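You operate a simulated robot arm through the tools that you are given. There is no shell and no other tool. Be economical: measure what you need, move in short steps, check, and stop when the job is done.

You run a simulated robot arm. Do the job below in one go: nothing can be reset, and whatever is moved stays where it is left.

TASK
Stop the grey cabinet's run and set it to the white sign's current.
Fine: stop the run, then blue switch off, then set; yellow switch off and wide drawer shut.

The check looks at the end state, three seconds after you hand in, the way a careful person would. Anything else that was tipped, shoved, dropped, spilled or broken makes it a failure.

THE ROBOT
A 5-joint arm with a fingered hand on a trunk, on a base that drives. Base frame: it is fixed to the floor where the robot stands at the start and does not move with it; the origin is under the middle of the robot, x ahead of it, y to its left, z up. Units: m, rad, N and s.
With the tool pointing down near the work surface it reaches from about 0.24 to 0.56 m from the robot's upright axis, wherever it stands. Its first joint turns from -2.007 to 2.007 rad. Places, roughly: blue switch on the grey cabinet [0.2, -2.2, 1.1]; green button on the grey cabinet [0.5, -2, 1.1]; grey button on the grey cabinet [0.4, -2.1, 1.1]; grey cabinet with the screen [0.6, -2.4, 0.8]; red button on the grey cabinet [0.5, -2, 1.1]; white button on the grey cabinet [0.3, -2.1, 1.1]; white sign [0.25, -2.25, 1.25]; wide drawer of the grey cabinet [0.4, -2.2, 0.8]; yellow switch on the grey cabinet [0.3, -2.2, 1.1]. The tool tilts only in the upright plane through the base axis and itself; it spins freely about its own axis. Payload 2.9 kg.
The TCP is the grasp point between the finger pads, 0.022 m short of the fingertips. In the tool frame z runs along the fingers and y along their closing line. Largest opening 0.124 m; the body of the gripper starts 0.06 m behind the TCP. The gripper is a hand of 3 fingers: y runs from the thumb to the fingers, the wrist lies at [0, 0, -0.218] in the tool frame.
Orientation is that of the tool frame in the base frame, as a unit quaternion [w, x, y, z]. With the fingers straight down and closing along the base's y, the tool's x points along the base's -x, its y along +y and its z along -z.

THE INTERFACE
- The arm moves only by the tool arm_command. Its argument "targets" is a list of rows, each a list of 2 entries, a list of its own where there are three numbers: the shift along the tool's x, y, z in m, then the turn, a rotation vector about the tool's x, y, z in rad. In form: [[[tx, ty, tz], [wx, wy, wz]], ...]. A call has 1 to 12 rows; each row is the pose to reach, as a shift and turn from the pose commanded when the call began, along the tool's axes at that moment. Each row takes 0.2 s and may step no farther than 0.05 m and 0.15 rad from the row before; otherwise, the whole call is refused. Where a pose cannot be reached the arm comes as near as it can. A force on the tool above 40 N (or 10 N above the force at the start of the call, whichever is more), or a blocked arm, ends the call early, and 0.2 s more pass. In this call time passes only in rows, and 0.2 s behind the last. It gives the time, the measured TCP pose, the force on the tool (base axes), the opening and the grip force at its end, in the units of the frame above (readings bear some noise), with the torque about the TCP (base axes, N m) and any sound that the robot's microphone picked up.
- Cameras (640 x 400 px; columns grow to the right, rows downward): "scene" is now at [0.0237, 0.1314, 1.6595]; the picture's right is [-0.15, -0.99, 0.00], its down [-0.64, 0.10, -0.77] and it looks along [0.76, -0.11, -0.64] (base axes); focal length 257 px, centre (320, 200). "wrist" rides on the gripper at [0.064, -0.037, -0.075] in the tool frame; the picture's right is [0.50, 0.87, 0.00], its down [-0.62, 0.36, -0.70] and it looks along [-0.61, 0.35, 0.71] (tool axes); focal length 230 px, centre (320, 200).
- grab_frame(camera): a new picture of that camera. No time passes.
- slide_trunk(by): slides the trunk up (or, below 0, down) by that many m; the arm and the scene camera ride with it, the base frame stays. It gives what a move gives, with no picture.
- roll_base(legs): drives the robot by 1 to 6 legs, each [ahead, left, turn to the left] in m, m and rad, along the robot's own axes; the way and the turn of a leg run together, so that a leg with both is an arc; at most 1.5 m and 3.142 rad a leg. The arm and the cameras ride along, it lands a little off, and it stops where it bumps. It gives what a move gives.
- finger_targets(finger1, finger2, thumb_bend): sets how far each is bent, from 0 (flat) to 100 (curled in); at 30 the hand is open as for a grip, at 70 the pads meet at the TCP. One left out holds its place. A second passes; each finger stops where it meets its share of the squeeze, and holds until it gets a number again. It is the only way to open and close the hand. It gives what a move gives, with no picture; readings hold the bend of each and the force on the fingers (four entries, about 0 where the hand has none), thumb and palm.
- turn_head(pan, tilt): turns the head with the scene camera to pan (to the left, within 2.705 rad either way) and tilt (down, from -0.506 to 1.204), counted from straight ahead of the robot. It gives what a move gives.
- measure_at(camera, pixels): there is no depth. For up to 12 entries [column, row, z] of the newest picture of that camera ("zoom" is the newest enlarged one), the place [x, y] in the base frame at which the ray of that pixel passes the height z, good to about 0.003 m. No time passes.
- close_up(camera, box): a new picture of the part [left, top, right, bottom] of that camera's present view, enlarged. No time passes.
- sign_off(): hands the job in; it is judged then, once.

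Work in short steps. Measure before you move; look again where a grasp or a placing could have gone wrong, and mend it. You have 90 turns and 66 pictures in all, those below and enlarged ones among them. Open the gripper and draw the arm clear of the work before you hand the job in, unless the task says otherwise; then end with one line.

The tools are called after ">>>" by a JSON object that holds its "op" and its "data". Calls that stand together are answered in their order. arm_command: Moves the arm, as the interface text tells. Its arguments: {"type":"object","properties":{"targets":{"type":"array","items":{"type":"array"}}},"required":["targets"]} The other tools are called the same way: slide_trunk (by) slides the trunk up or down; finger_targets (finger1, finger2, thumb_bend) moves the fingers one by one; roll_base (legs) drives the base; turn_head (pan, tilt) turns the head that bears the scene camera; grab_frame (camera) takes a picture; measure_at (camera, pixels) gives the place at which the rays of pixels pass given heights; close_up (camera, box) takes an enlarged picture of a part of a camera's view; sign_off () hands the job in.

At the start:

```text
time_s: 0.0
position: [0.383, -0.0317, 1.2322]
tcp_rot: [0.0, 0.0, 1.0, -0.001]
wrist_force: [0.2, -0.6, 1.4]
torque: [-0.02, 0.01, -0.01]
opening: 0.1238
finger_force: 0.1
shape: jaw
bend: [30.0, 30.0, 30.0]
finger forces: [0.0, 0.0, 0.0, 0.1, 0.0, 0.0]
trunk travel left (down, up): [-0.75, 0.24]
robot x, y, heading: [-0.0004, -0.0028, -0.003]
head pan, tilt: [-0.148, 0.698]
```

scene: 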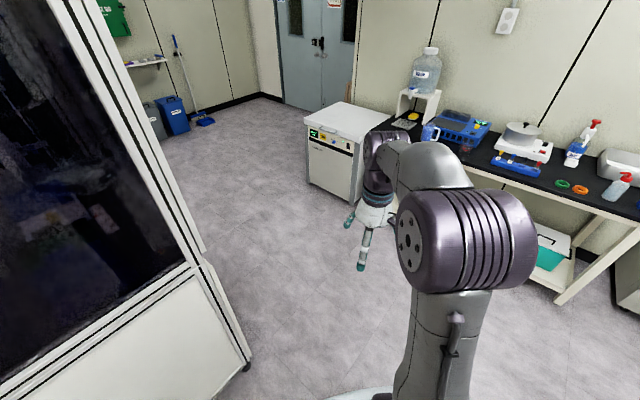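
wrist: 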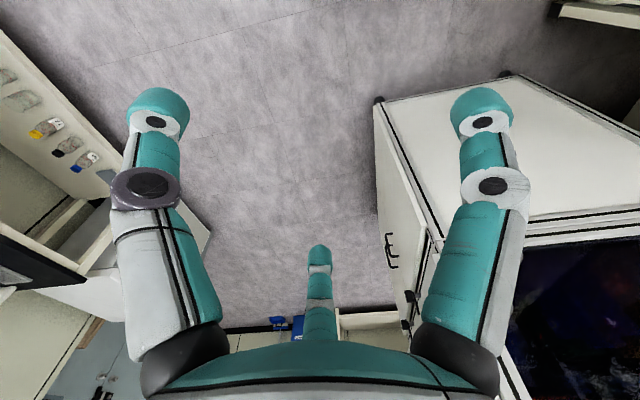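

The grey cabinet is to the right (about y = -2.2) and not in view, so I turn the head towards it.

>>> {"op": "turn_head", "data": {"pan": -1.4, "tilt": 0.3}}

>>> {"op": "grab_frame", "data": {"camera": "scene"}}

```text
time_s: 1.4
position: [0.3828, -0.0328, 1.2332]
tcp_rot: [-0.001, 0.001, 1.0, -0.001]
wrist_force: [-0.2, -0.7, 0.1]
torque: [-0.03, -0.01, -0.03]
opening: 0.1241
finger_force: 0.0
shape: jaw
bend: [30.0, 30.0, 30.0]
finger forces: [0.0, 0.1, 0.0, 0.0, 0.1, 0.0]
trunk travel left (down, up): [-0.75, 0.24]
robot x, y, heading: [0.0019, -0.0006, -0.002]
head pan, tilt: [-1.4, 0.3]
```

```text
63 pictures are left
```

scene: 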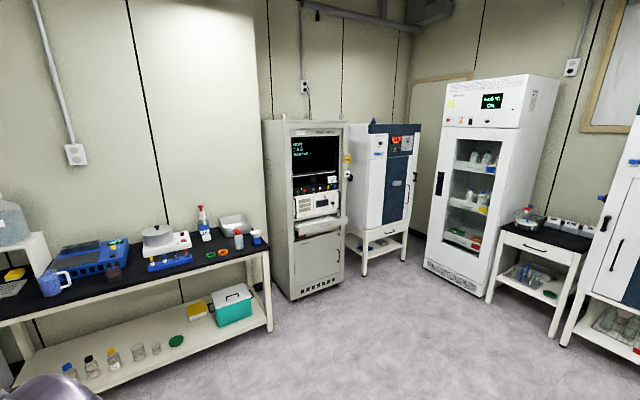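

The grey cabinet with the screen is at about (315, 200). I zoom in on it.

>>> {"op": "close_up", "data": {"camera": "scene", "box": [260, 115, 360, 215]}}

>>> {"op": "close_up", "data": {"camera": "scene", "box": [285, 170, 355, 214]}}

```text
4.00 times, centred on (310, 165) of scene
```

zoom: 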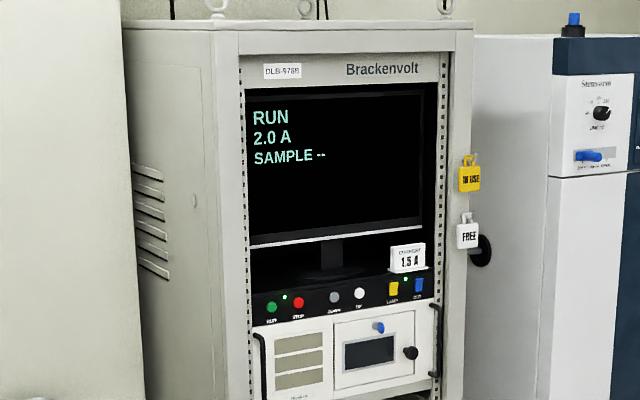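

```text
9.09 times, centred on (320, 192) of scene
```

zoom: 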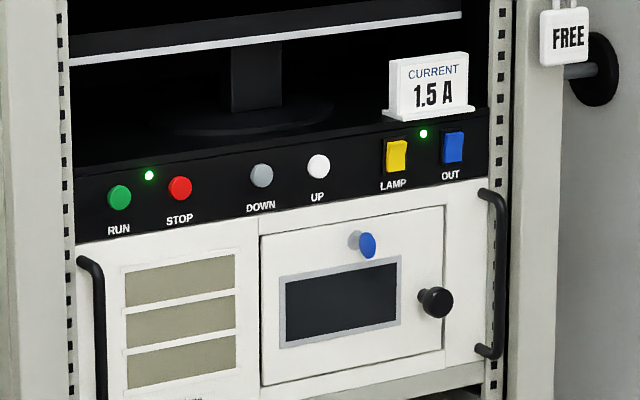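

Screen: RUN, 2.0 A; the sign says 1.5 A; yellow and blue have one lamp near them. I measure the cabinet's front bottom corners, table leg, and buttons' rough places.

>>> {"op": "measure_at", "data": {"camera": "scene", "pixels": [[291, 300, 0], [343, 271, 0], [270, 330, 0], [361, 275, 0], [263, 249, 0.85], [298, 191, 1.1], [335, 186, 1.1], [304.7, 190.7, 1.1], [430, 265, 0]]}}

>>> {"op": "close_up", "data": {"camera": "scene", "box": [270, 180, 370, 310]}}

```text
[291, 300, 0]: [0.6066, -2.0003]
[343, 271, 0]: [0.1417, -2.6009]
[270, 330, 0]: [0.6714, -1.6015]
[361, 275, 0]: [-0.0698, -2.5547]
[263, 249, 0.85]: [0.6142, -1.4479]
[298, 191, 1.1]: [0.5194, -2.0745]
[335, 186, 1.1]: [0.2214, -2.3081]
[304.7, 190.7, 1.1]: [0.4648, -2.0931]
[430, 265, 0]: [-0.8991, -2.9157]
```

```text
3.08 times, centred on (320, 245) of scene
```

zoom: 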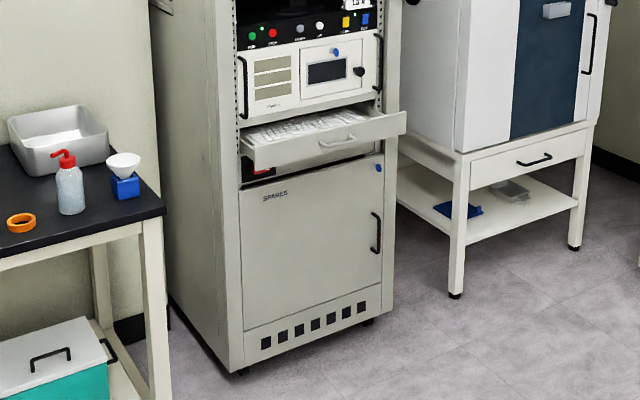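

The wide drawer is pulled out. The front faces roughly (-0.6, 0.8); I drive to about 1 m in front of the panel, facing it.

>>> {"op": "roll_base", "data": {"legs": [[0, 0, -0.93], [0.96, -1.0, 0]]}}

>>> {"op": "turn_head", "data": {"pan": 0, "tilt": 0.5}}

>>> {"op": "grab_frame", "data": {"camera": "scene"}}

```text
time_s: 10.8
position: [-0.0432, -1.6934, 1.2321]
tcp_rot: [0.0, 0.445, 0.896, 0.0]
wrist_force: [0.3, -0.2, -0.3]
torque: [-0.01, 0.01, 0.0]
opening: 0.1238
finger_force: 0.1
shape: jaw
bend: [30.0, 30.0, 30.0]
finger forces: [0.0, 0.0, 0.0, 0.0, 0.0, 0.0]
trunk travel left (down, up): [-0.75, 0.24]
robot x, y, heading: [-0.2494, -1.3711, -0.923]
head pan, tilt: [-1.4, 0.3]
```

```text
time_s: 12.3
position: [-0.0421, -1.6936, 1.2324]
tcp_rot: [0.001, 0.445, 0.895, 0.0]
wrist_force: [-0.3, 1.3, 0.4]
torque: [0.0, 0.02, 0.0]
opening: 0.1237
finger_force: 0.0
shape: jaw
bend: [30.0, 30.0, 30.0]
finger forces: [0.0, 0.0, 0.1, 0.1, 0.0, 0.1]
trunk travel left (down, up): [-0.75, 0.24]
robot x, y, heading: [-0.2501, -1.3655, -0.921]
head pan, tilt: [0.0, 0.499]
```

```text
59 pictures are left
```

scene: 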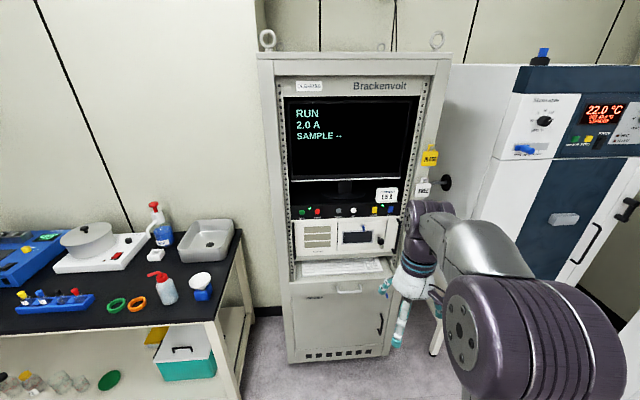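

The cabinet's panel is at (345, 212). I zoom in for measurement.

>>> {"op": "close_up", "data": {"camera": "scene", "box": [285, 180, 415, 261]}}

```text
4.92 times, centred on (350, 220) of scene
```

zoom: 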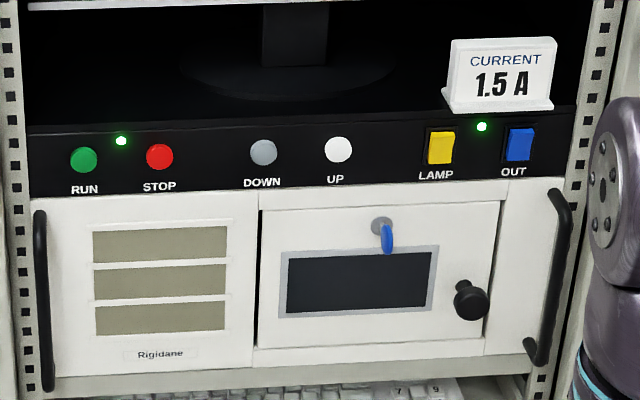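

I measure the rays of STOP, DOWN, OUT, LAMP at several heights to triangulate with the earlier view.

>>> {"op": "measure_at", "data": {"camera": "zoom", "pixels": [[159, 156, 1.06], [159, 156, 1.1], [159, 156, 1.14], [263, 152, 1.06], [263, 152, 1.1], [263, 152, 1.14], [440, 148, 1.1], [520, 144, 1.06], [520, 144, 1.1], [520, 144, 1.14], [84, 160, 1.1], [338, 150, 1.1]]}}

```text
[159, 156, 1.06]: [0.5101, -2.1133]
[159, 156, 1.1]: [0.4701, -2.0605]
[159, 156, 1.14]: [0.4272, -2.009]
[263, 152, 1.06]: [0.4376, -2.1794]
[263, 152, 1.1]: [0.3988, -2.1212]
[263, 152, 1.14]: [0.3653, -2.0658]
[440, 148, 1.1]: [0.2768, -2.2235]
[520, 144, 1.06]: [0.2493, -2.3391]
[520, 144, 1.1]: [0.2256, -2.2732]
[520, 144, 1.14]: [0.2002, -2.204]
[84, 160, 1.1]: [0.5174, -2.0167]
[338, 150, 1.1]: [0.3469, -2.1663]
```

Triangulated: STOP ≈ (0.457,-2.044,1.113), DOWN (0.388,-2.103), UP (0.336,-2.147), LAMP (0.268,-2.203), OUT (0.2175,-2.251); the face normal is about (-0.655, 0.756), 0.06 rad off my heading. I tip the tool to horizontal about the wrist, well short of the cabinet.

>>> {"op": "arm_command", "data": {"targets": [[[-0.031, 0, -0.0022], [0, -0.1428, 0]], [[-0.0614, 0, -0.0088], [0, -0.2856, 0]], [[-0.0906, 0, -0.0197], [0, -0.4284, 0]], [[-0.1179, 0, -0.0346], [0, -0.5712, 0]], [[-0.1428, 0, -0.0533], [0, -0.714, 0]], [[-0.1647, 0, -0.0752], [0, -0.8568, 0]], [[-0.1834, 0, -0.1001], [0, -0.9996, 0]], [[-0.1983, 0, -0.1274], [0, -1.1424, 0]], [[-0.2092, 0, -0.1566], [0, -1.2852, 0]], [[-0.2158, 0, -0.187], [0, -1.428, 0]], [[-0.218, 0, -0.218], [0, -1.5708, 0]]]}}

>>> {"op": "finger_targets", "data": {"finger1": 100, "finger2": 100, "thumb_bend": 60}}

>>> {"op": "grab_frame", "data": {"camera": "wrist"}}

>>> {"op": "grab_frame", "data": {"camera": "scene"}}

```text
time_s: 14.7
position: [0.1052, -1.854, 1.4511]
tcp_rot: [0.631, 0.32, 0.63, -0.32]
wrist_force: [-1.3, -1.1, 0.1]
torque: [-0.02, -0.05, -0.02]
opening: 0.1238
finger_force: 0.1
shape: jaw
bend: [30.0, 30.0, 30.0]
finger forces: [0.1, 0.0, 0.0, 0.1, 0.0, 0.1]
out of reach, approached as far as the arm can: row 2, 3, 4, 5, 6, 7, 8, 9, 10, 11
trunk travel left (down, up): [-0.75, 0.24]
robot x, y, heading: [-0.2491, -1.3745, -0.921]
head pan, tilt: [0.0, 0.499]
```

```text
time_s: 15.7
position: [0.1062, -1.8531, 1.4514]
tcp_rot: [0.63, 0.321, 0.63, -0.321]
wrist_force: [-0.4, 0.3, 0.0]
torque: [0.0, 0.0, 0.01]
opening: 0.0113
finger_force: 0.1
shape: fingers
bend: [77.0, 76.0, 60.0]
finger forces: [0.0, 0.0, 0.0, 0.0, 0.0, 0.0]
trunk travel left (down, up): [-0.75, 0.24]
robot x, y, heading: [-0.2456, -1.371, -0.918]
head pan, tilt: [0.0, 0.499]
```

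```text
57 pictures are left
```

wrist: 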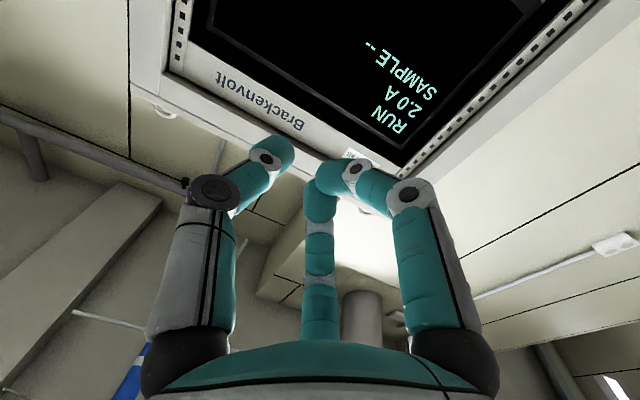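

```text
56 pictures are left
```

scene: 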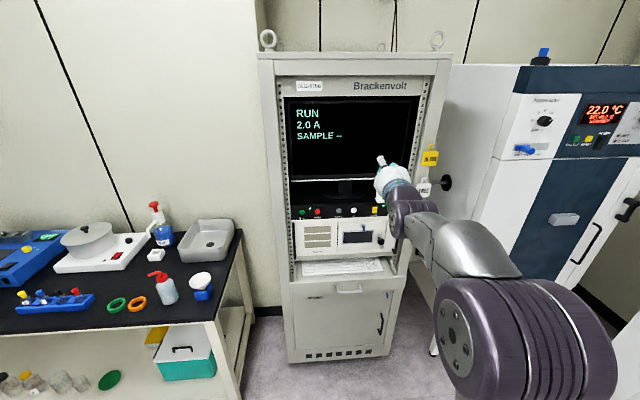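

The tool is now horizontal at r≈0.6. The fingers met the thumb at 77, so I retract the thumb, curl the fingers fully, then bring the thumb back as a pointing finger.

>>> {"op": "finger_targets", "data": {"thumb_bend": 0}}

>>> {"op": "finger_targets", "data": {"finger1": 100, "finger2": 100}}

>>> {"op": "finger_targets", "data": {"thumb_bend": 50}}

>>> {"op": "grab_frame", "data": {"camera": "wrist"}}

```text
time_s: 16.7
position: [0.1067, -1.8522, 1.4525]
tcp_rot: [0.63, 0.32, 0.631, -0.32]
wrist_force: [-0.6, 0.0, -1.1]
torque: [0.02, -0.04, 0.0]
opening: 0.0827
finger_force: 0.0
shape: fingers
bend: [77.0, 76.0, 0.0]
finger forces: [0.0, 0.1, 0.1, 0.1, 0.0, 0.1]
trunk travel left (down, up): [-0.75, 0.24]
robot x, y, heading: [-0.2471, -1.3702, -0.922]
head pan, tilt: [0.0, 0.499]
```

```text
time_s: 17.7
position: [0.1058, -1.8537, 1.4503]
tcp_rot: [0.631, 0.319, 0.631, -0.319]
wrist_force: [0.4, -0.3, -1.3]
torque: [0.01, 0.0, 0.01]
opening: 0.0821
finger_force: 0.0
shape: fingers
bend: [89.0, 89.0, 0.0]
finger forces: [0.0, 0.0, 0.0, 0.0, 0.0, 0.1]
trunk travel left (down, up): [-0.75, 0.24]
robot x, y, heading: [-0.2477, -1.3677, -0.925]
head pan, tilt: [0.0, 0.499]
```

```text
time_s: 18.7
position: [0.1064, -1.8535, 1.4512]
tcp_rot: [0.631, 0.32, 0.631, -0.32]
wrist_force: [0.6, -0.2, 0.3]
torque: [0.0, 0.0, 0.02]
opening: 0.0314
finger_force: 0.1
shape: fingers
bend: [91.0, 91.0, 50.0]
finger forces: [0.1, 0.0, 0.1, 0.1, 0.0, 0.0]
trunk travel left (down, up): [-0.75, 0.24]
robot x, y, heading: [-0.2481, -1.3678, -0.922]
head pan, tilt: [0.0, 0.499]
```

```text
55 pictures are left
```

wrist: 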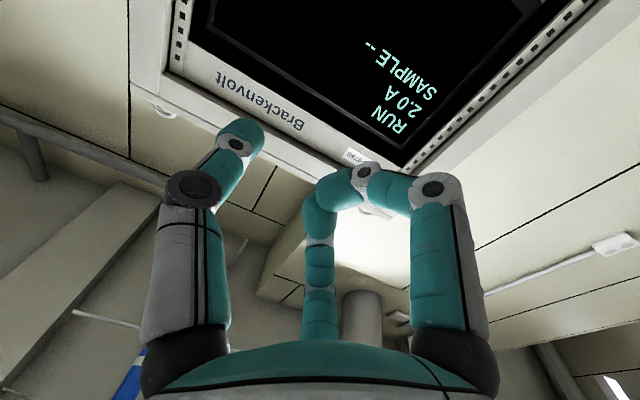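

The thumb (left in the picture, tip near (240,130)) leads; the curled fingers sit about 1.5 cm behind it. I roll the tool 90° so the fingers are above the thumb.

>>> {"op": "arm_command", "data": {"targets": [[[0, 0, 0], [0, 0, 0.1428]], [[0, 0, 0], [0, 0, 0.2856]], [[0, 0, 0], [0, 0, 0.4284]], [[0, 0, 0], [0, 0, 0.5712]], [[0, 0, 0], [0, 0, 0.714]], [[0, 0, 0], [0, 0, 0.8568]], [[0, 0, 0], [0, 0, 0.9996]], [[0, 0, 0], [0, 0, 1.1424]], [[0, 0, 0], [0, 0, 1.2852]], [[0, 0, 0], [0, 0, 1.428]], [[0, 0, 0], [0, 0, 1.5708]]]}}

>>> {"op": "arm_command", "data": {"targets": [[[0, 0, 0], [-0.14, 0, 0]], [[0, 0, 0], [-0.28, 0, 0]], [[0, 0, 0], [-0.4, 0, 0]]]}}

>>> {"op": "slide_trunk", "data": {"by": -0.3}}

>>> {"op": "grab_frame", "data": {"camera": "scene"}}

>>> {"op": "grab_frame", "data": {"camera": "wrist"}}

```text
time_s: 21.1
position: [0.1109, -1.8525, 1.4505]
tcp_rot: [0.671, 0.671, 0.222, 0.224]
wrist_force: [0.4, 0.1, 0.0]
torque: [0.0, -0.05, 0.01]
opening: 0.0315
finger_force: 0.0
shape: fingers
bend: [92.0, 91.0, 50.0]
finger forces: [0.0, 0.0, 0.1, 0.1, 0.0, 0.1]
out of reach, approached as far as the arm can: row 1, 2, 3, 4
trunk travel left (down, up): [-0.75, 0.24]
robot x, y, heading: [-0.2507, -1.3657, -0.922]
head pan, tilt: [0.0, 0.499]
```

```text
time_s: 21.9
position: [0.1105, -1.8536, 1.4503]
tcp_rot: [0.791, 0.525, 0.173, 0.263]
wrist_force: [0.4, 0.1, -1.0]
torque: [-0.02, -0.01, -0.02]
opening: 0.0315
finger_force: 0.1
shape: fingers
bend: [92.0, 92.0, 50.0]
finger forces: [0.0, 0.0, 0.0, 0.1, 0.1, 0.0]
trunk travel left (down, up): [-0.75, 0.24]
robot x, y, heading: [-0.2443, -1.3675, -0.919]
head pan, tilt: [0.0, 0.499]
```

```text
time_s: 24.9
position: [0.1091, -1.8509, 1.1501]
tcp_rot: [0.791, 0.525, 0.172, 0.263]
wrist_force: [0.0, 0.8, 1.0]
torque: [0.04, -0.03, 0.02]
opening: 0.0317
finger_force: 0.1
shape: fingers
bend: [92.0, 92.0, 50.0]
finger forces: [0.0, 0.1, 0.0, 0.0, 0.1, 0.1]
trunk travel left (down, up): [-0.45, 0.54]
robot x, y, heading: [-0.2501, -1.3698, -0.921]
head pan, tilt: [0.0, 0.499]
```

```text
54 pictures are left
```

scene: 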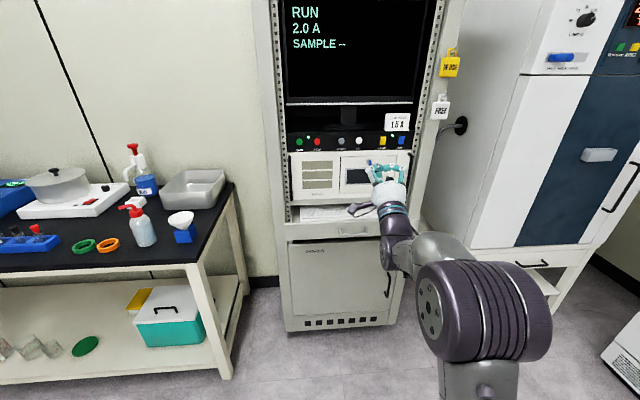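

```text
53 pictures are left
```

wrist: 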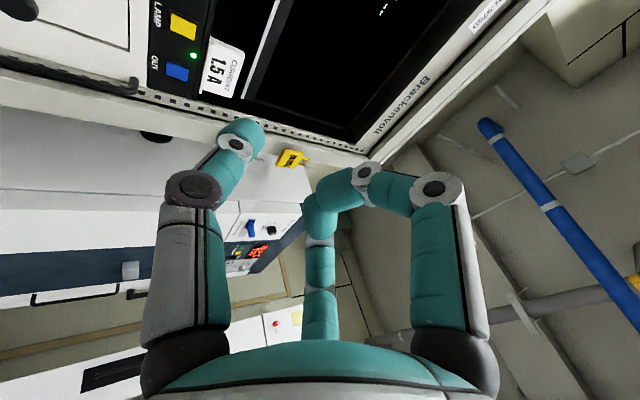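

Good pose. I zoom on the panel from this lower camera, and re-measure with this view.

>>> {"op": "close_up", "data": {"camera": "scene", "box": [285, 105, 415, 186]}}

>>> {"op": "measure_at", "data": {"camera": "scene", "pixels": [[300, 142, 1.1], [317, 141.5, 1.1], [317, 141.5, 1.12]]}}

>>> {"op": "close_up", "data": {"camera": "wrist", "box": [140, 0, 260, 96]}}

```text
4.92 times, centred on (350, 146) of scene
```

zoom: 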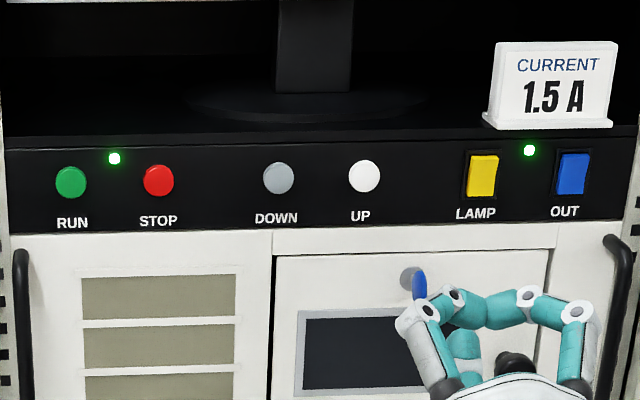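

```text
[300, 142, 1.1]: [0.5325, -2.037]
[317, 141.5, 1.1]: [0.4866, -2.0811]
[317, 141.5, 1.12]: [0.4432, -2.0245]
```

```text
4.17 times, centred on (200, 48) of wrist
```

zoom: 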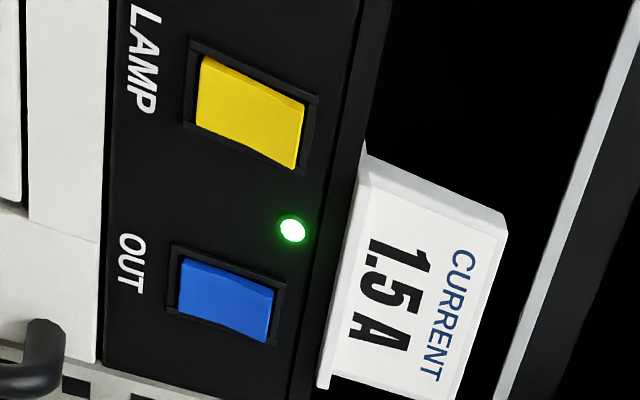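

I look more closely at the two rockers to see which end is pressed in.

>>> {"op": "close_up", "data": {"camera": "wrist", "box": [160, 0, 208, 30]}}

>>> {"op": "close_up", "data": {"camera": "scene", "box": [375, 130, 411, 152]}}

```text
13.33 times, centred on (184, 15) of wrist
```

zoom: 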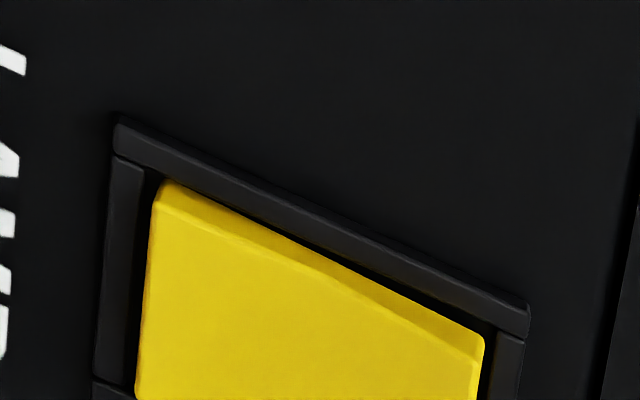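

```text
16.00 times, centred on (393, 141) of scene
```

zoom: 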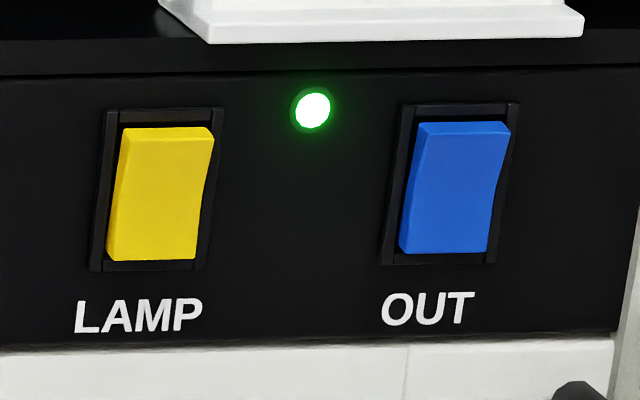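

Both rockers appear to have their upper end proud. Thumb tip is estimated at about (0.134,-1.884,1.120); I turn to the face normal and drive so it ends about 10 cm before STOP.

>>> {"op": "roll_base", "data": {"legs": [[0, 0, 0.063], [0.231, 0.098, 0]]}}

>>> {"op": "grab_frame", "data": {"camera": "scene"}}

>>> {"op": "grab_frame", "data": {"camera": "wrist"}}

```text
time_s: 27.2
position: [0.3666, -1.9407, 1.1495]
tcp_rot: [0.782, 0.52, 0.189, 0.288]
wrist_force: [0.1, -1.0, 0.3]
torque: [0.03, -0.05, -0.02]
opening: 0.0317
finger_force: 0.1
shape: fingers
bend: [92.0, 92.0, 50.0]
finger forces: [0.1, 0.1, 0.0, 0.0, 0.1, 0.0]
trunk travel left (down, up): [-0.45, 0.54]
robot x, y, heading: [-0.0231, -1.483, -0.863]
head pan, tilt: [0.0, 0.499]
```

```text
48 pictures are left
```

scene: 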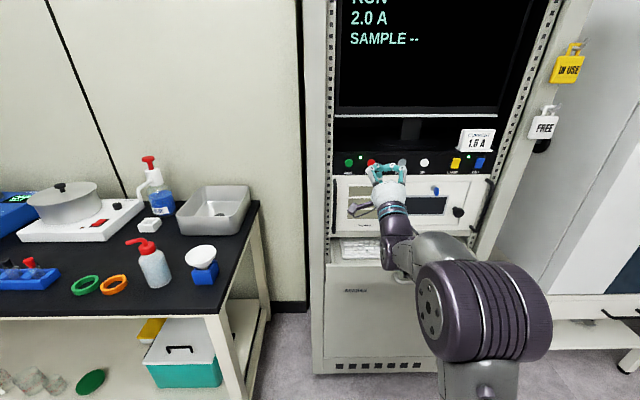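

```text
47 pictures are left
```

wrist: 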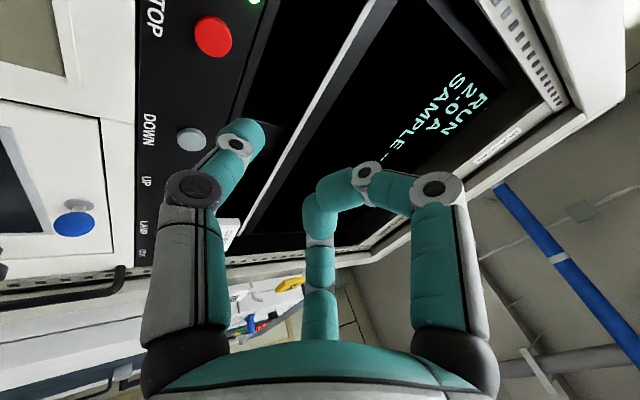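

In the wrist view STOP is at (213,37), DOWN at (192,138). I measure these at z≈1.11 from here and the scene.

>>> {"op": "measure_at", "data": {"camera": "wrist", "pixels": [[213, 37, 1.1], [213, 37, 1.113], [213, 37, 1.125], [192, 138, 1.1], [192, 138, 1.113], [192, 138, 1.125]]}}

>>> {"op": "measure_at", "data": {"camera": "scene", "pixels": [[371, 162, 1.1], [371, 162, 1.113], [371, 162, 1.125]]}}

```text
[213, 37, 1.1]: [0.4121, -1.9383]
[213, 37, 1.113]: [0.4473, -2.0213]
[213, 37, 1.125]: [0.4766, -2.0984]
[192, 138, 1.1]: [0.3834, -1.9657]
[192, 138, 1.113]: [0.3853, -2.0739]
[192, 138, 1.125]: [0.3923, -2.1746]
```

```text
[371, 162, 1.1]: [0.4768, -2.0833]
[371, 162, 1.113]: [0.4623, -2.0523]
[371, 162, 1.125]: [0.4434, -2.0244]
```

STOP refined to (0.4565,-2.044,1.1165); tip estimated 9.5 cm straight in front. I advance 7 cm along the face normal and look.

>>> {"op": "arm_command", "data": {"targets": [[[0.0004, -0.0136, 0.0323], [0, 0, 0]], [[0.0008, -0.0272, 0.0645], [0, 0, 0]]]}}

>>> {"op": "grab_frame", "data": {"camera": "wrist"}}

>>> {"op": "close_up", "data": {"camera": "scene", "box": [335, 130, 435, 192]}}

```text
time_s: 27.8
position: [0.4114, -1.9945, 1.1491]
tcp_rot: [0.782, 0.52, 0.189, 0.288]
wrist_force: [-0.5, -0.6, -0.6]
torque: [-0.02, 0.02, 0.04]
opening: 0.0318
finger_force: 0.0
shape: fingers
bend: [92.0, 92.0, 50.0]
finger forces: [0.0, 0.0, 0.1, 0.0, 0.0, 0.1]
trunk travel left (down, up): [-0.45, 0.54]
robot x, y, heading: [-0.0246, -1.4778, -0.862]
head pan, tilt: [0.0, 0.499]
```

```text
46 pictures are left
```

wrist: 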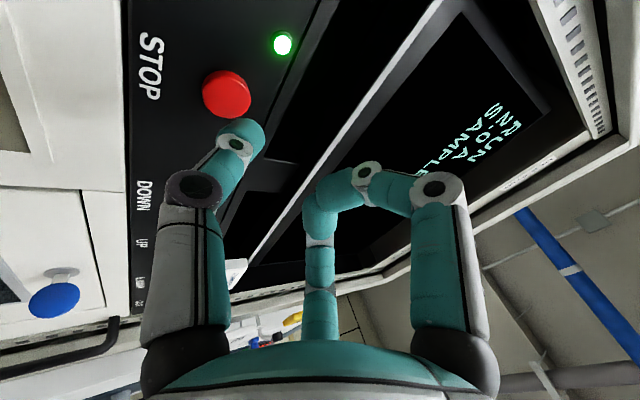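

```text
6.40 times, centred on (385, 161) of scene
```

zoom: 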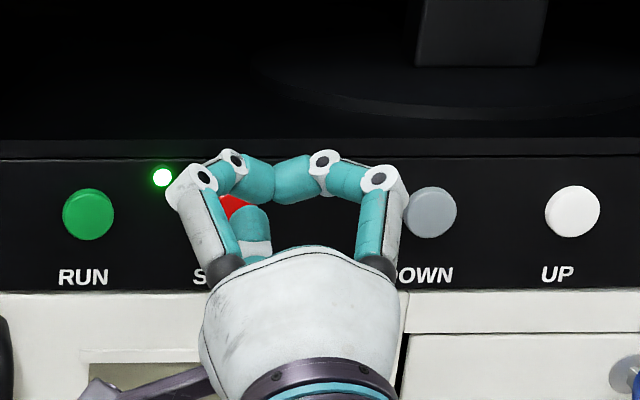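

The thumb tip (245,125) lines up with STOP (227,95), which will slide to about (235,128) on contact, so I go 4 mm lower. I press in small steps and withdraw.

>>> {"op": "arm_command", "data": {"targets": [[[0, -0.0037, -0.0016], [0, 0, 0]], [[0.0002, -0.0096, 0.0122], [0, 0, 0]], [[0.0002, -0.0115, 0.0168], [0, 0, 0]], [[0.0003, -0.0134, 0.0215], [0, 0, 0]], [[0.0003, -0.0149, 0.0251], [0, 0, 0]]]}}

>>> {"op": "grab_frame", "data": {"camera": "wrist"}}

```text
time_s: 29.0
position: [0.4287, -2.0128, 1.1474]
tcp_rot: [0.783, 0.518, 0.189, 0.288]
wrist_force: [-9.6, 10.8, -5.5]
torque: [0.45, 0.37, 0.05]
opening: 0.0298
finger_force: 7.8
shape: fingers
bend: [92.0, 92.0, 50.0]
finger forces: [0.1, 0.1, 0.0, 0.0, 15.1, 0.0]
trunk travel left (down, up): [-0.45, 0.54]
robot x, y, heading: [-0.0181, -1.4823, -0.863]
head pan, tilt: [0.0, 0.499]
heard: click
```

```text
44 pictures are left
```

wrist: 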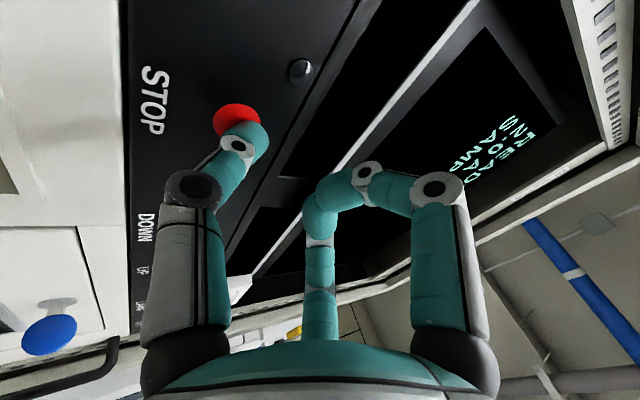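

STOP clicked and its run LED is off. I back out and read the screen.

>>> {"op": "arm_command", "data": {"targets": [[[-0.0004, 0.0155, -0.0369], [0, 0, 0]], [[-0.0009, 0.031, -0.0738], [0, 0, 0]]]}}

>>> {"op": "grab_frame", "data": {"camera": "scene"}}

```text
time_s: 29.6
position: [0.3767, -1.957, 1.1461]
tcp_rot: [0.783, 0.52, 0.187, 0.287]
wrist_force: [1.1, -0.5, -0.2]
torque: [-0.04, -0.01, -0.01]
opening: 0.0314
finger_force: 0.1
shape: fingers
bend: [92.0, 92.0, 50.0]
finger forces: [0.0, 0.1, 0.0, 0.1, 0.1, 0.0]
trunk travel left (down, up): [-0.45, 0.54]
robot x, y, heading: [-0.0235, -1.4842, -0.861]
head pan, tilt: [0.0, 0.499]
```

```text
43 pictures are left
```

scene: 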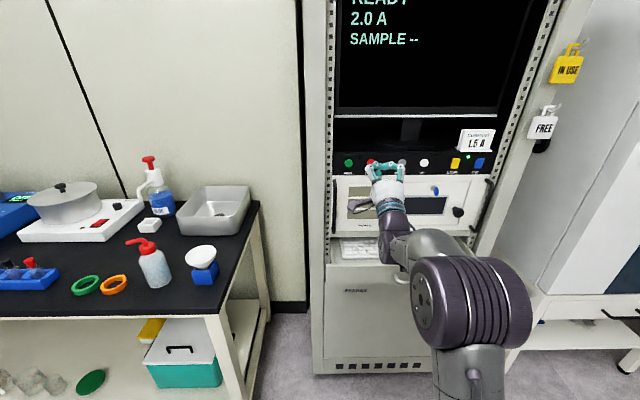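

READY, 2.0 A. I zoom on the switches and measure their upper ends.

>>> {"op": "close_up", "data": {"camera": "scene", "box": [440, 145, 500, 182]}}

```text
10.67 times, centred on (470, 164) of scene
```

zoom: 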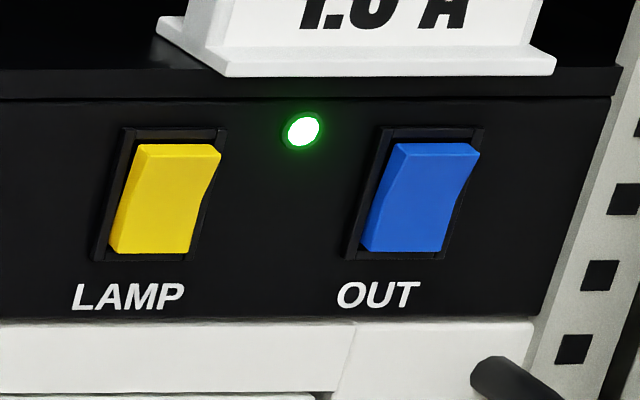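

Both upper ends stand proud. Measuring the upper-half centres.

>>> {"op": "measure_at", "data": {"camera": "zoom", "pixels": [[430, 163, 1.12], [430, 163, 1.125], [430, 163, 1.13], [413, 197, 1.113], [175, 164, 1.12], [175, 164, 1.125], [175, 164, 1.13], [440, 72, 1.14], [440, 72, 1.15]]}}

```text
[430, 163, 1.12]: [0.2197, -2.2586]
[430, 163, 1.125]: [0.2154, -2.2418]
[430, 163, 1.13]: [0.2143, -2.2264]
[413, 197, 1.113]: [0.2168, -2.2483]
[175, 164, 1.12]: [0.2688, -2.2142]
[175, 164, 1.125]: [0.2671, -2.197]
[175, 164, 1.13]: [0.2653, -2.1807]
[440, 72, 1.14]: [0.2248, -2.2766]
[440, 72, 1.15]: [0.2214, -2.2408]
```

I drive 0.312 m right so the thumb faces OUT and raise the trunk 1 cm to meet its upper end (z≈1.125).

>>> {"op": "roll_base", "data": {"legs": [[0, -0.312, 0]]}}

>>> {"op": "slide_trunk", "data": {"by": 0.01}}

>>> {"op": "grab_frame", "data": {"camera": "wrist"}}

```text
time_s: 31.7
position: [0.1309, -2.169, 1.146]
tcp_rot: [0.784, 0.52, 0.186, 0.284]
wrist_force: [-0.9, 0.0, -0.5]
torque: [0.04, 0.01, -0.01]
opening: 0.0316
finger_force: 0.0
shape: fingers
bend: [92.0, 92.0, 50.0]
finger forces: [0.0, 0.0, 0.0, 0.1, 0.0, 0.0]
trunk travel left (down, up): [-0.45, 0.54]
robot x, y, heading: [-0.2682, -1.6899, -0.868]
head pan, tilt: [0.0, 0.499]
```

```text
time_s: 32.3
position: [0.1311, -2.1677, 1.1555]
tcp_rot: [0.784, 0.521, 0.185, 0.284]
wrist_force: [0.9, -0.3, -0.4]
torque: [0.0, -0.03, 0.03]
opening: 0.0314
finger_force: 0.0
shape: fingers
bend: [92.0, 92.0, 50.0]
finger forces: [0.0, 0.1, 0.0, 0.1, 0.0, 0.1]
trunk travel left (down, up): [-0.46, 0.53]
robot x, y, heading: [-0.2662, -1.6884, -0.871]
head pan, tilt: [0.0, 0.499]
```

```text
41 pictures are left
```

wrist: 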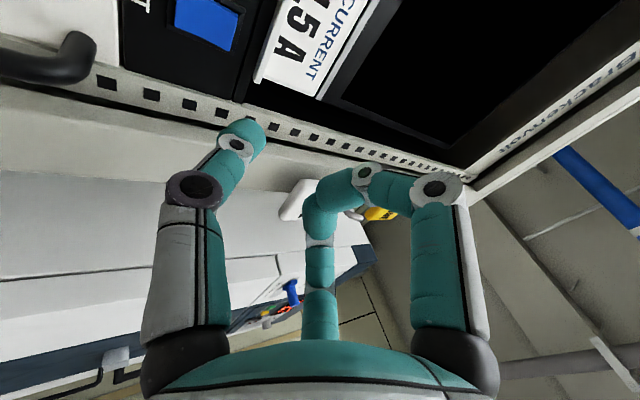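

The thumb needs 12 mm left and 74 mm forward. I go 50 mm forward with the lateral correction and look.

>>> {"op": "arm_command", "data": {"targets": [[[0.0124, 0, 0], [0, 0, 0]], [[0.013, -0.01, 0.0235], [0, 0, 0]], [[0.0135, -0.0195, 0.0458], [0, 0, 0]]]}}

>>> {"op": "grab_frame", "data": {"camera": "wrist"}}

>>> {"op": "close_up", "data": {"camera": "scene", "box": [330, 130, 430, 192]}}

```text
time_s: 33.1
position: [0.1685, -2.2038, 1.1566]
tcp_rot: [0.783, 0.518, 0.19, 0.287]
wrist_force: [1.1, -0.9, 1.4]
torque: [0.01, 0.05, 0.0]
opening: 0.0314
finger_force: 0.0
shape: fingers
bend: [92.0, 92.0, 50.0]
finger forces: [0.1, 0.0, 0.1, 0.1, 0.0, 0.1]
out of reach, approached as far as the arm can: row 1, 2, 3
trunk travel left (down, up): [-0.46, 0.53]
robot x, y, heading: [-0.2649, -1.6911, -0.868]
head pan, tilt: [0.0, 0.499]
```

```text
40 pictures are left
```

wrist: 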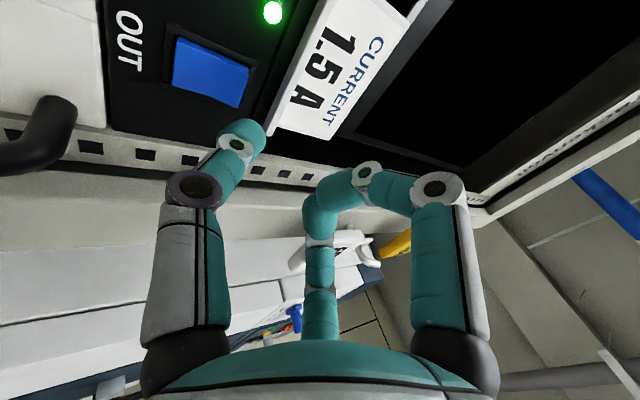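

```text
6.40 times, centred on (380, 161) of scene
```

zoom: 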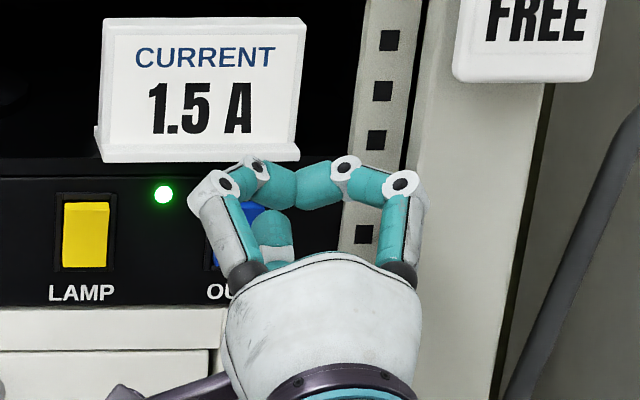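

The thumb (tip (245,125)) needs 7.5 mm more left and ~23 mm forward. I press the upper end in small steps.

>>> {"op": "arm_command", "data": {"targets": [[[0.0078, 0, 0], [0, 0, 0]], [[0.008, -0.007, 0.0166], [0, 0, 0]], [[0.008, -0.0089, 0.0212], [0, 0, 0]], [[0.0081, -0.0105, 0.0249], [0, 0, 0]], [[0.0081, -0.012, 0.0286], [0, 0, 0]]]}}

>>> {"op": "grab_frame", "data": {"camera": "wrist"}}

```text
time_s: 34.3
position: [0.1874, -2.2247, 1.1561]
tcp_rot: [0.783, 0.518, 0.19, 0.286]
wrist_force: [-2.7, 3.2, 1.4]
torque: [0.03, 0.04, -0.01]
opening: 0.0274
finger_force: 2.4
shape: fingers
bend: [92.0, 92.0, 52.0]
finger forces: [0.0, 0.0, 0.0, 0.0, 4.2, 0.0]
out of reach, approached as far as the arm can: row 1, 2, 3, 4, 5
trunk travel left (down, up): [-0.46, 0.53]
robot x, y, heading: [-0.2673, -1.6888, -0.866]
head pan, tilt: [0.0, 0.499]
```

```text
38 pictures are left
```

wrist: 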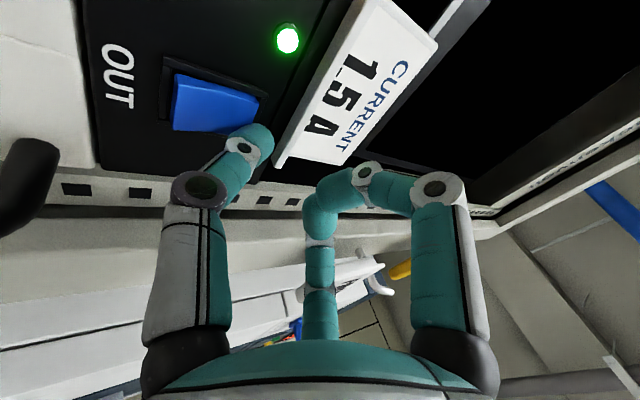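

Light contact at the rocker's right edge; no click, LED still on. The lateral shift needs a yaw with this arm, so I back off and shift left with a matching yaw.

>>> {"op": "arm_command", "data": {"targets": [[[0, 0.0117, -0.0277], [0, 0, 0]], [[0.01, 0.0117, -0.0277], [0, 0.0131, 0.0055]]]}}

>>> {"op": "grab_frame", "data": {"camera": "wrist"}}

```text
time_s: 34.9
position: [0.1751, -2.1972, 1.156]
tcp_rot: [0.781, 0.518, 0.192, 0.292]
wrist_force: [0.0, -0.8, -0.2]
torque: [0.01, -0.02, -0.01]
opening: 0.0319
finger_force: 0.0
shape: fingers
bend: [92.0, 92.0, 50.0]
finger forces: [0.1, 0.1, 0.0, 0.0, 0.1, 0.1]
trunk travel left (down, up): [-0.46, 0.53]
robot x, y, heading: [-0.2688, -1.6877, -0.862]
head pan, tilt: [0.0, 0.499]
```

```text
37 pictures are left
```

wrist: 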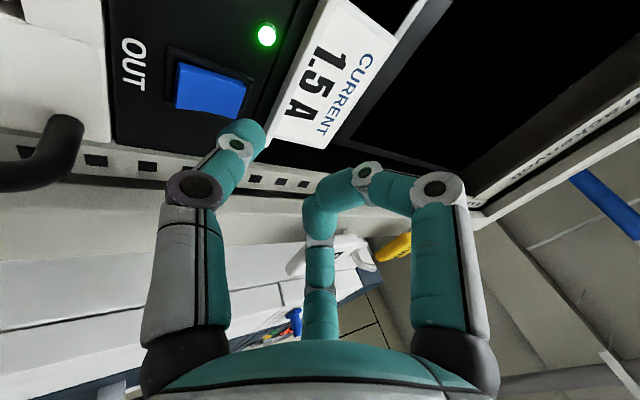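

Lateral is now aligned; 24 mm to contact. I press on.

>>> {"op": "arm_command", "data": {"targets": [[[0, -0.007, 0.0166], [0, 0, 0]], [[0, -0.0093, 0.0221], [0, 0, 0]], [[0, -0.0109, 0.0258], [0, 0, 0]], [[0, -0.0124, 0.0295], [0, 0, 0]], [[0, -0.014, 0.0332], [0, 0, 0]]]}}

>>> {"op": "grab_frame", "data": {"camera": "wrist"}}

```text
time_s: 36.1
position: [0.1969, -2.2218, 1.1577]
tcp_rot: [0.781, 0.517, 0.193, 0.292]
wrist_force: [-13.2, 14.4, -4.7]
torque: [0.47, 0.39, 0.05]
opening: 0.0253
finger_force: 9.8
shape: fingers
bend: [92.0, 92.0, 53.0]
finger forces: [0.0, 0.0, 0.1, 0.1, 19.4, 0.1]
trunk travel left (down, up): [-0.46, 0.53]
robot x, y, heading: [-0.2626, -1.6902, -0.869]
head pan, tilt: [0.0, 0.499]
```

```text
36 pictures are left
```

wrist: 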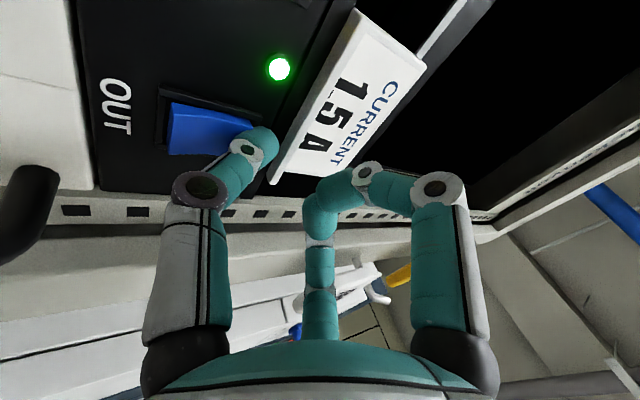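

20 N without a click: the tip sits right at the rocker's top edge. I zoom in to judge.

>>> {"op": "close_up", "data": {"camera": "wrist", "box": [150, 70, 310, 170]}}

```text
4.00 times, centred on (230, 120) of wrist
```

zoom: 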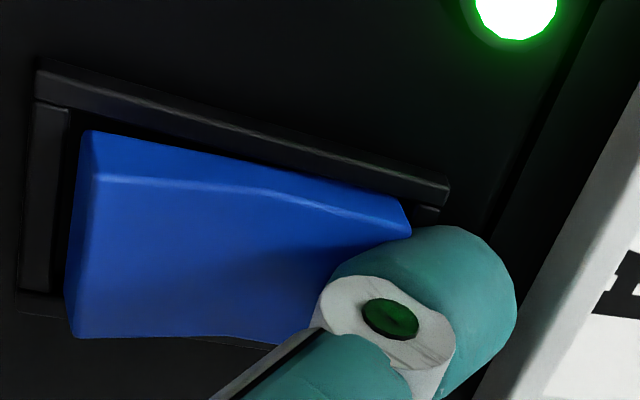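

I back off to see whether the rocker flipped.

>>> {"op": "arm_command", "data": {"targets": [[[0, 0.0078, -0.0184], [0, 0, 0]], [[0, 0.0156, -0.0369], [0, 0, 0]]]}}

>>> {"op": "close_up", "data": {"camera": "wrist", "box": [110, 10, 300, 130]}}

```text
time_s: 36.7
position: [0.1716, -2.1959, 1.1568]
tcp_rot: [0.78, 0.518, 0.192, 0.293]
wrist_force: [0.3, 0.0, -0.7]
torque: [0.0, 0.01, 0.01]
opening: 0.0314
finger_force: 0.0
shape: fingers
bend: [93.0, 92.0, 50.0]
finger forces: [0.1, 0.0, 0.1, 0.0, 0.0, 0.0]
trunk travel left (down, up): [-0.46, 0.53]
robot x, y, heading: [-0.264, -1.6925, -0.872]
head pan, tilt: [0.0, 0.499]
```

```text
3.33 times, centred on (205, 70) of wrist
```

zoom: 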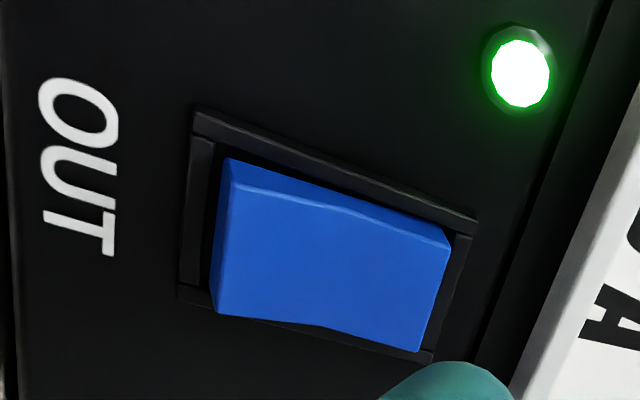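

I retract a bit more and compare blue with yellow from the scene camera.

>>> {"op": "arm_command", "data": {"targets": [[[0, 0.0156, -0.0369], [0, 0, 0]], [[0, 0.0272, -0.0645], [0, 0, 0]]]}}

>>> {"op": "close_up", "data": {"camera": "scene", "box": [325, 140, 395, 184]}}

>>> {"op": "close_up", "data": {"camera": "wrist", "box": [110, 0, 302, 120]}}

```text
time_s: 37.3
position: [0.1264, -2.1419, 1.1553]
tcp_rot: [0.78, 0.519, 0.192, 0.292]
wrist_force: [0.2, -0.4, 0.5]
torque: [-0.01, 0.0, -0.03]
opening: 0.0315
finger_force: 0.0
shape: fingers
bend: [93.0, 92.0, 50.0]
finger forces: [0.0, 0.0, 0.1, 0.0, 0.0, 0.0]
trunk travel left (down, up): [-0.46, 0.53]
robot x, y, heading: [-0.2693, -1.687, -0.867]
head pan, tilt: [0.0, 0.499]
```

```text
9.09 times, centred on (360, 162) of scene
```

zoom: 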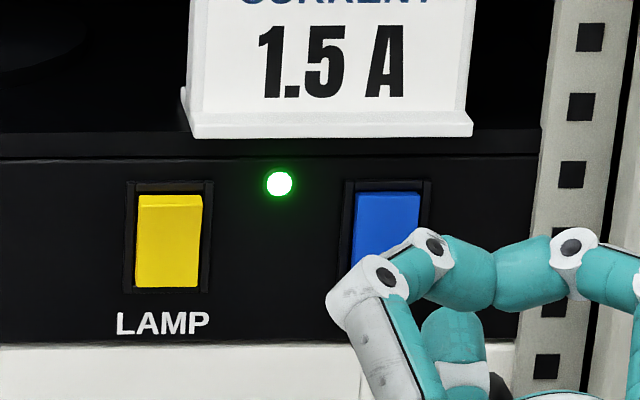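

```text
3.33 times, centred on (206, 60) of wrist
```

zoom: 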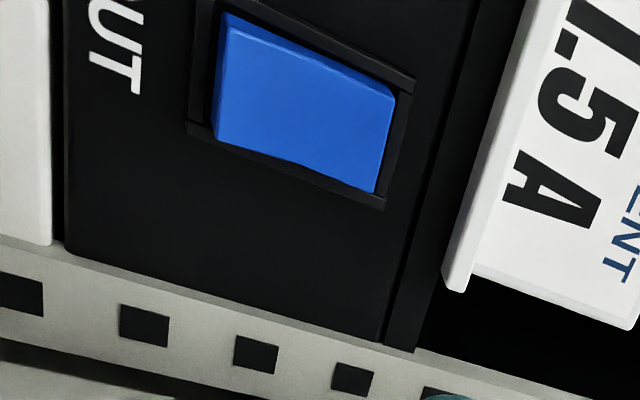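

Blue's upper end now looks flush compared to yellow, but the hand hides part. I drive left 0.2235 to be in front of DOWN (which also clears the view) and drop the trunk 1 cm.

>>> {"op": "roll_base", "data": {"legs": [[0, 0.2235, 0]]}}

>>> {"op": "slide_trunk", "data": {"by": -0.01}}

>>> {"op": "grab_frame", "data": {"camera": "scene"}}

>>> {"op": "close_up", "data": {"camera": "scene", "box": [420, 140, 490, 184]}}

```text
time_s: 39.0
position: [0.2962, -1.9989, 1.1551]
tcp_rot: [0.782, 0.518, 0.193, 0.289]
wrist_force: [0.1, -0.7, 0.1]
torque: [0.0, -0.03, -0.03]
opening: 0.0319
finger_force: 0.0
shape: fingers
bend: [93.0, 92.0, 50.0]
finger forces: [0.1, 0.0, 0.0, 0.0, 0.0, 0.0]
trunk travel left (down, up): [-0.46, 0.53]
robot x, y, heading: [-0.0964, -1.5406, -0.869]
head pan, tilt: [0.0, 0.499]
```

```text
time_s: 39.6
position: [0.2959, -1.9999, 1.1457]
tcp_rot: [0.781, 0.518, 0.192, 0.291]
wrist_force: [-1.1, -0.5, -0.5]
torque: [0.01, 0.01, -0.04]
opening: 0.0316
finger_force: 0.2
shape: fingers
bend: [93.0, 92.0, 50.0]
finger forces: [0.1, 0.0, 0.0, 0.0, 0.0, 0.0]
trunk travel left (down, up): [-0.45, 0.54]
robot x, y, heading: [-0.0939, -1.5467, -0.876]
head pan, tilt: [0.0, 0.499]
```

```text
31 pictures are left
```

scene: 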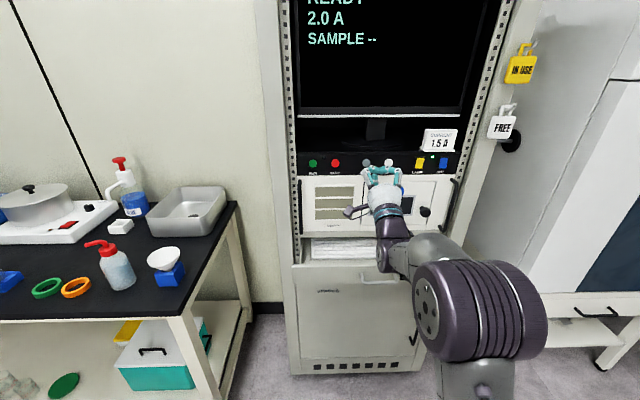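

```text
9.09 times, centred on (455, 162) of scene
```

zoom: 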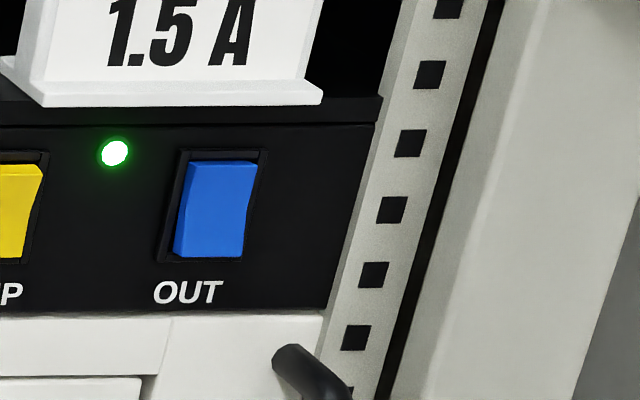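

I zoom tighter on both rockers for comparison.

>>> {"op": "close_up", "data": {"camera": "scene", "box": [410, 150, 454, 177]}}

```text
14.55 times, centred on (432, 164) of scene
```

zoom: 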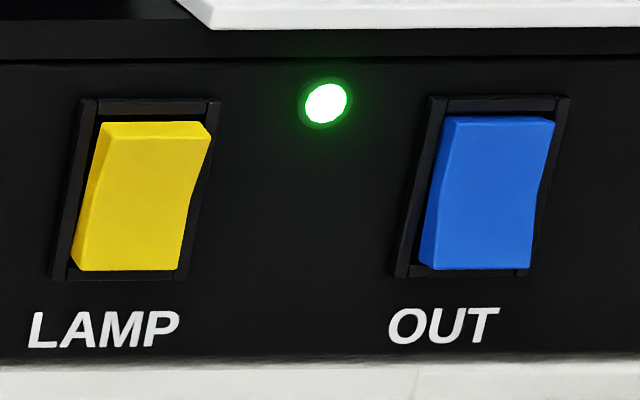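

Yellow's upper end is proud while blue's is now pressed in: blue has flipped. Now thumb is aligned with DOWN (lateral within 2 mm); I advance 9.7 cm to press it once.

>>> {"op": "arm_command", "data": {"targets": [[[0.0015, -0.0156, 0.0368], [0, 0, 0]], [[0.0015, -0.0292, 0.0691], [0, 0, 0]], [[0.0015, -0.0331, 0.0783], [0, 0, 0]], [[0.0015, -0.035, 0.0829], [0, 0, 0]], [[0.0015, -0.0366, 0.0866], [0, 0, 0]], [[0.0015, -0.0381, 0.0903], [0, 0, 0]]]}}

>>> {"op": "grab_frame", "data": {"camera": "wrist"}}

```text
time_s: 41.0
position: [0.3595, -2.0722, 1.1454]
tcp_rot: [0.782, 0.517, 0.192, 0.291]
wrist_force: [-5.9, 7.4, -4.1]
torque: [0.33, 0.28, 0.03]
opening: 0.0313
finger_force: 4.6
shape: fingers
bend: [93.0, 92.0, 50.0]
finger forces: [0.0, 0.1, 0.1, 0.0, 10.0, 0.0]
trunk travel left (down, up): [-0.45, 0.54]
robot x, y, heading: [-0.0946, -1.5409, -0.869]
head pan, tilt: [0.0, 0.499]
heard: click
```

```text
28 pictures are left
```

wrist: 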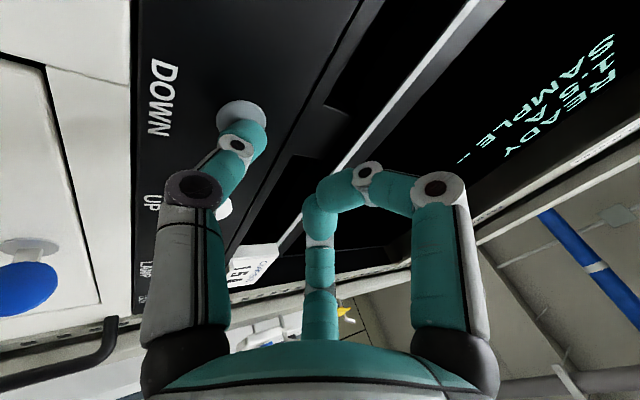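

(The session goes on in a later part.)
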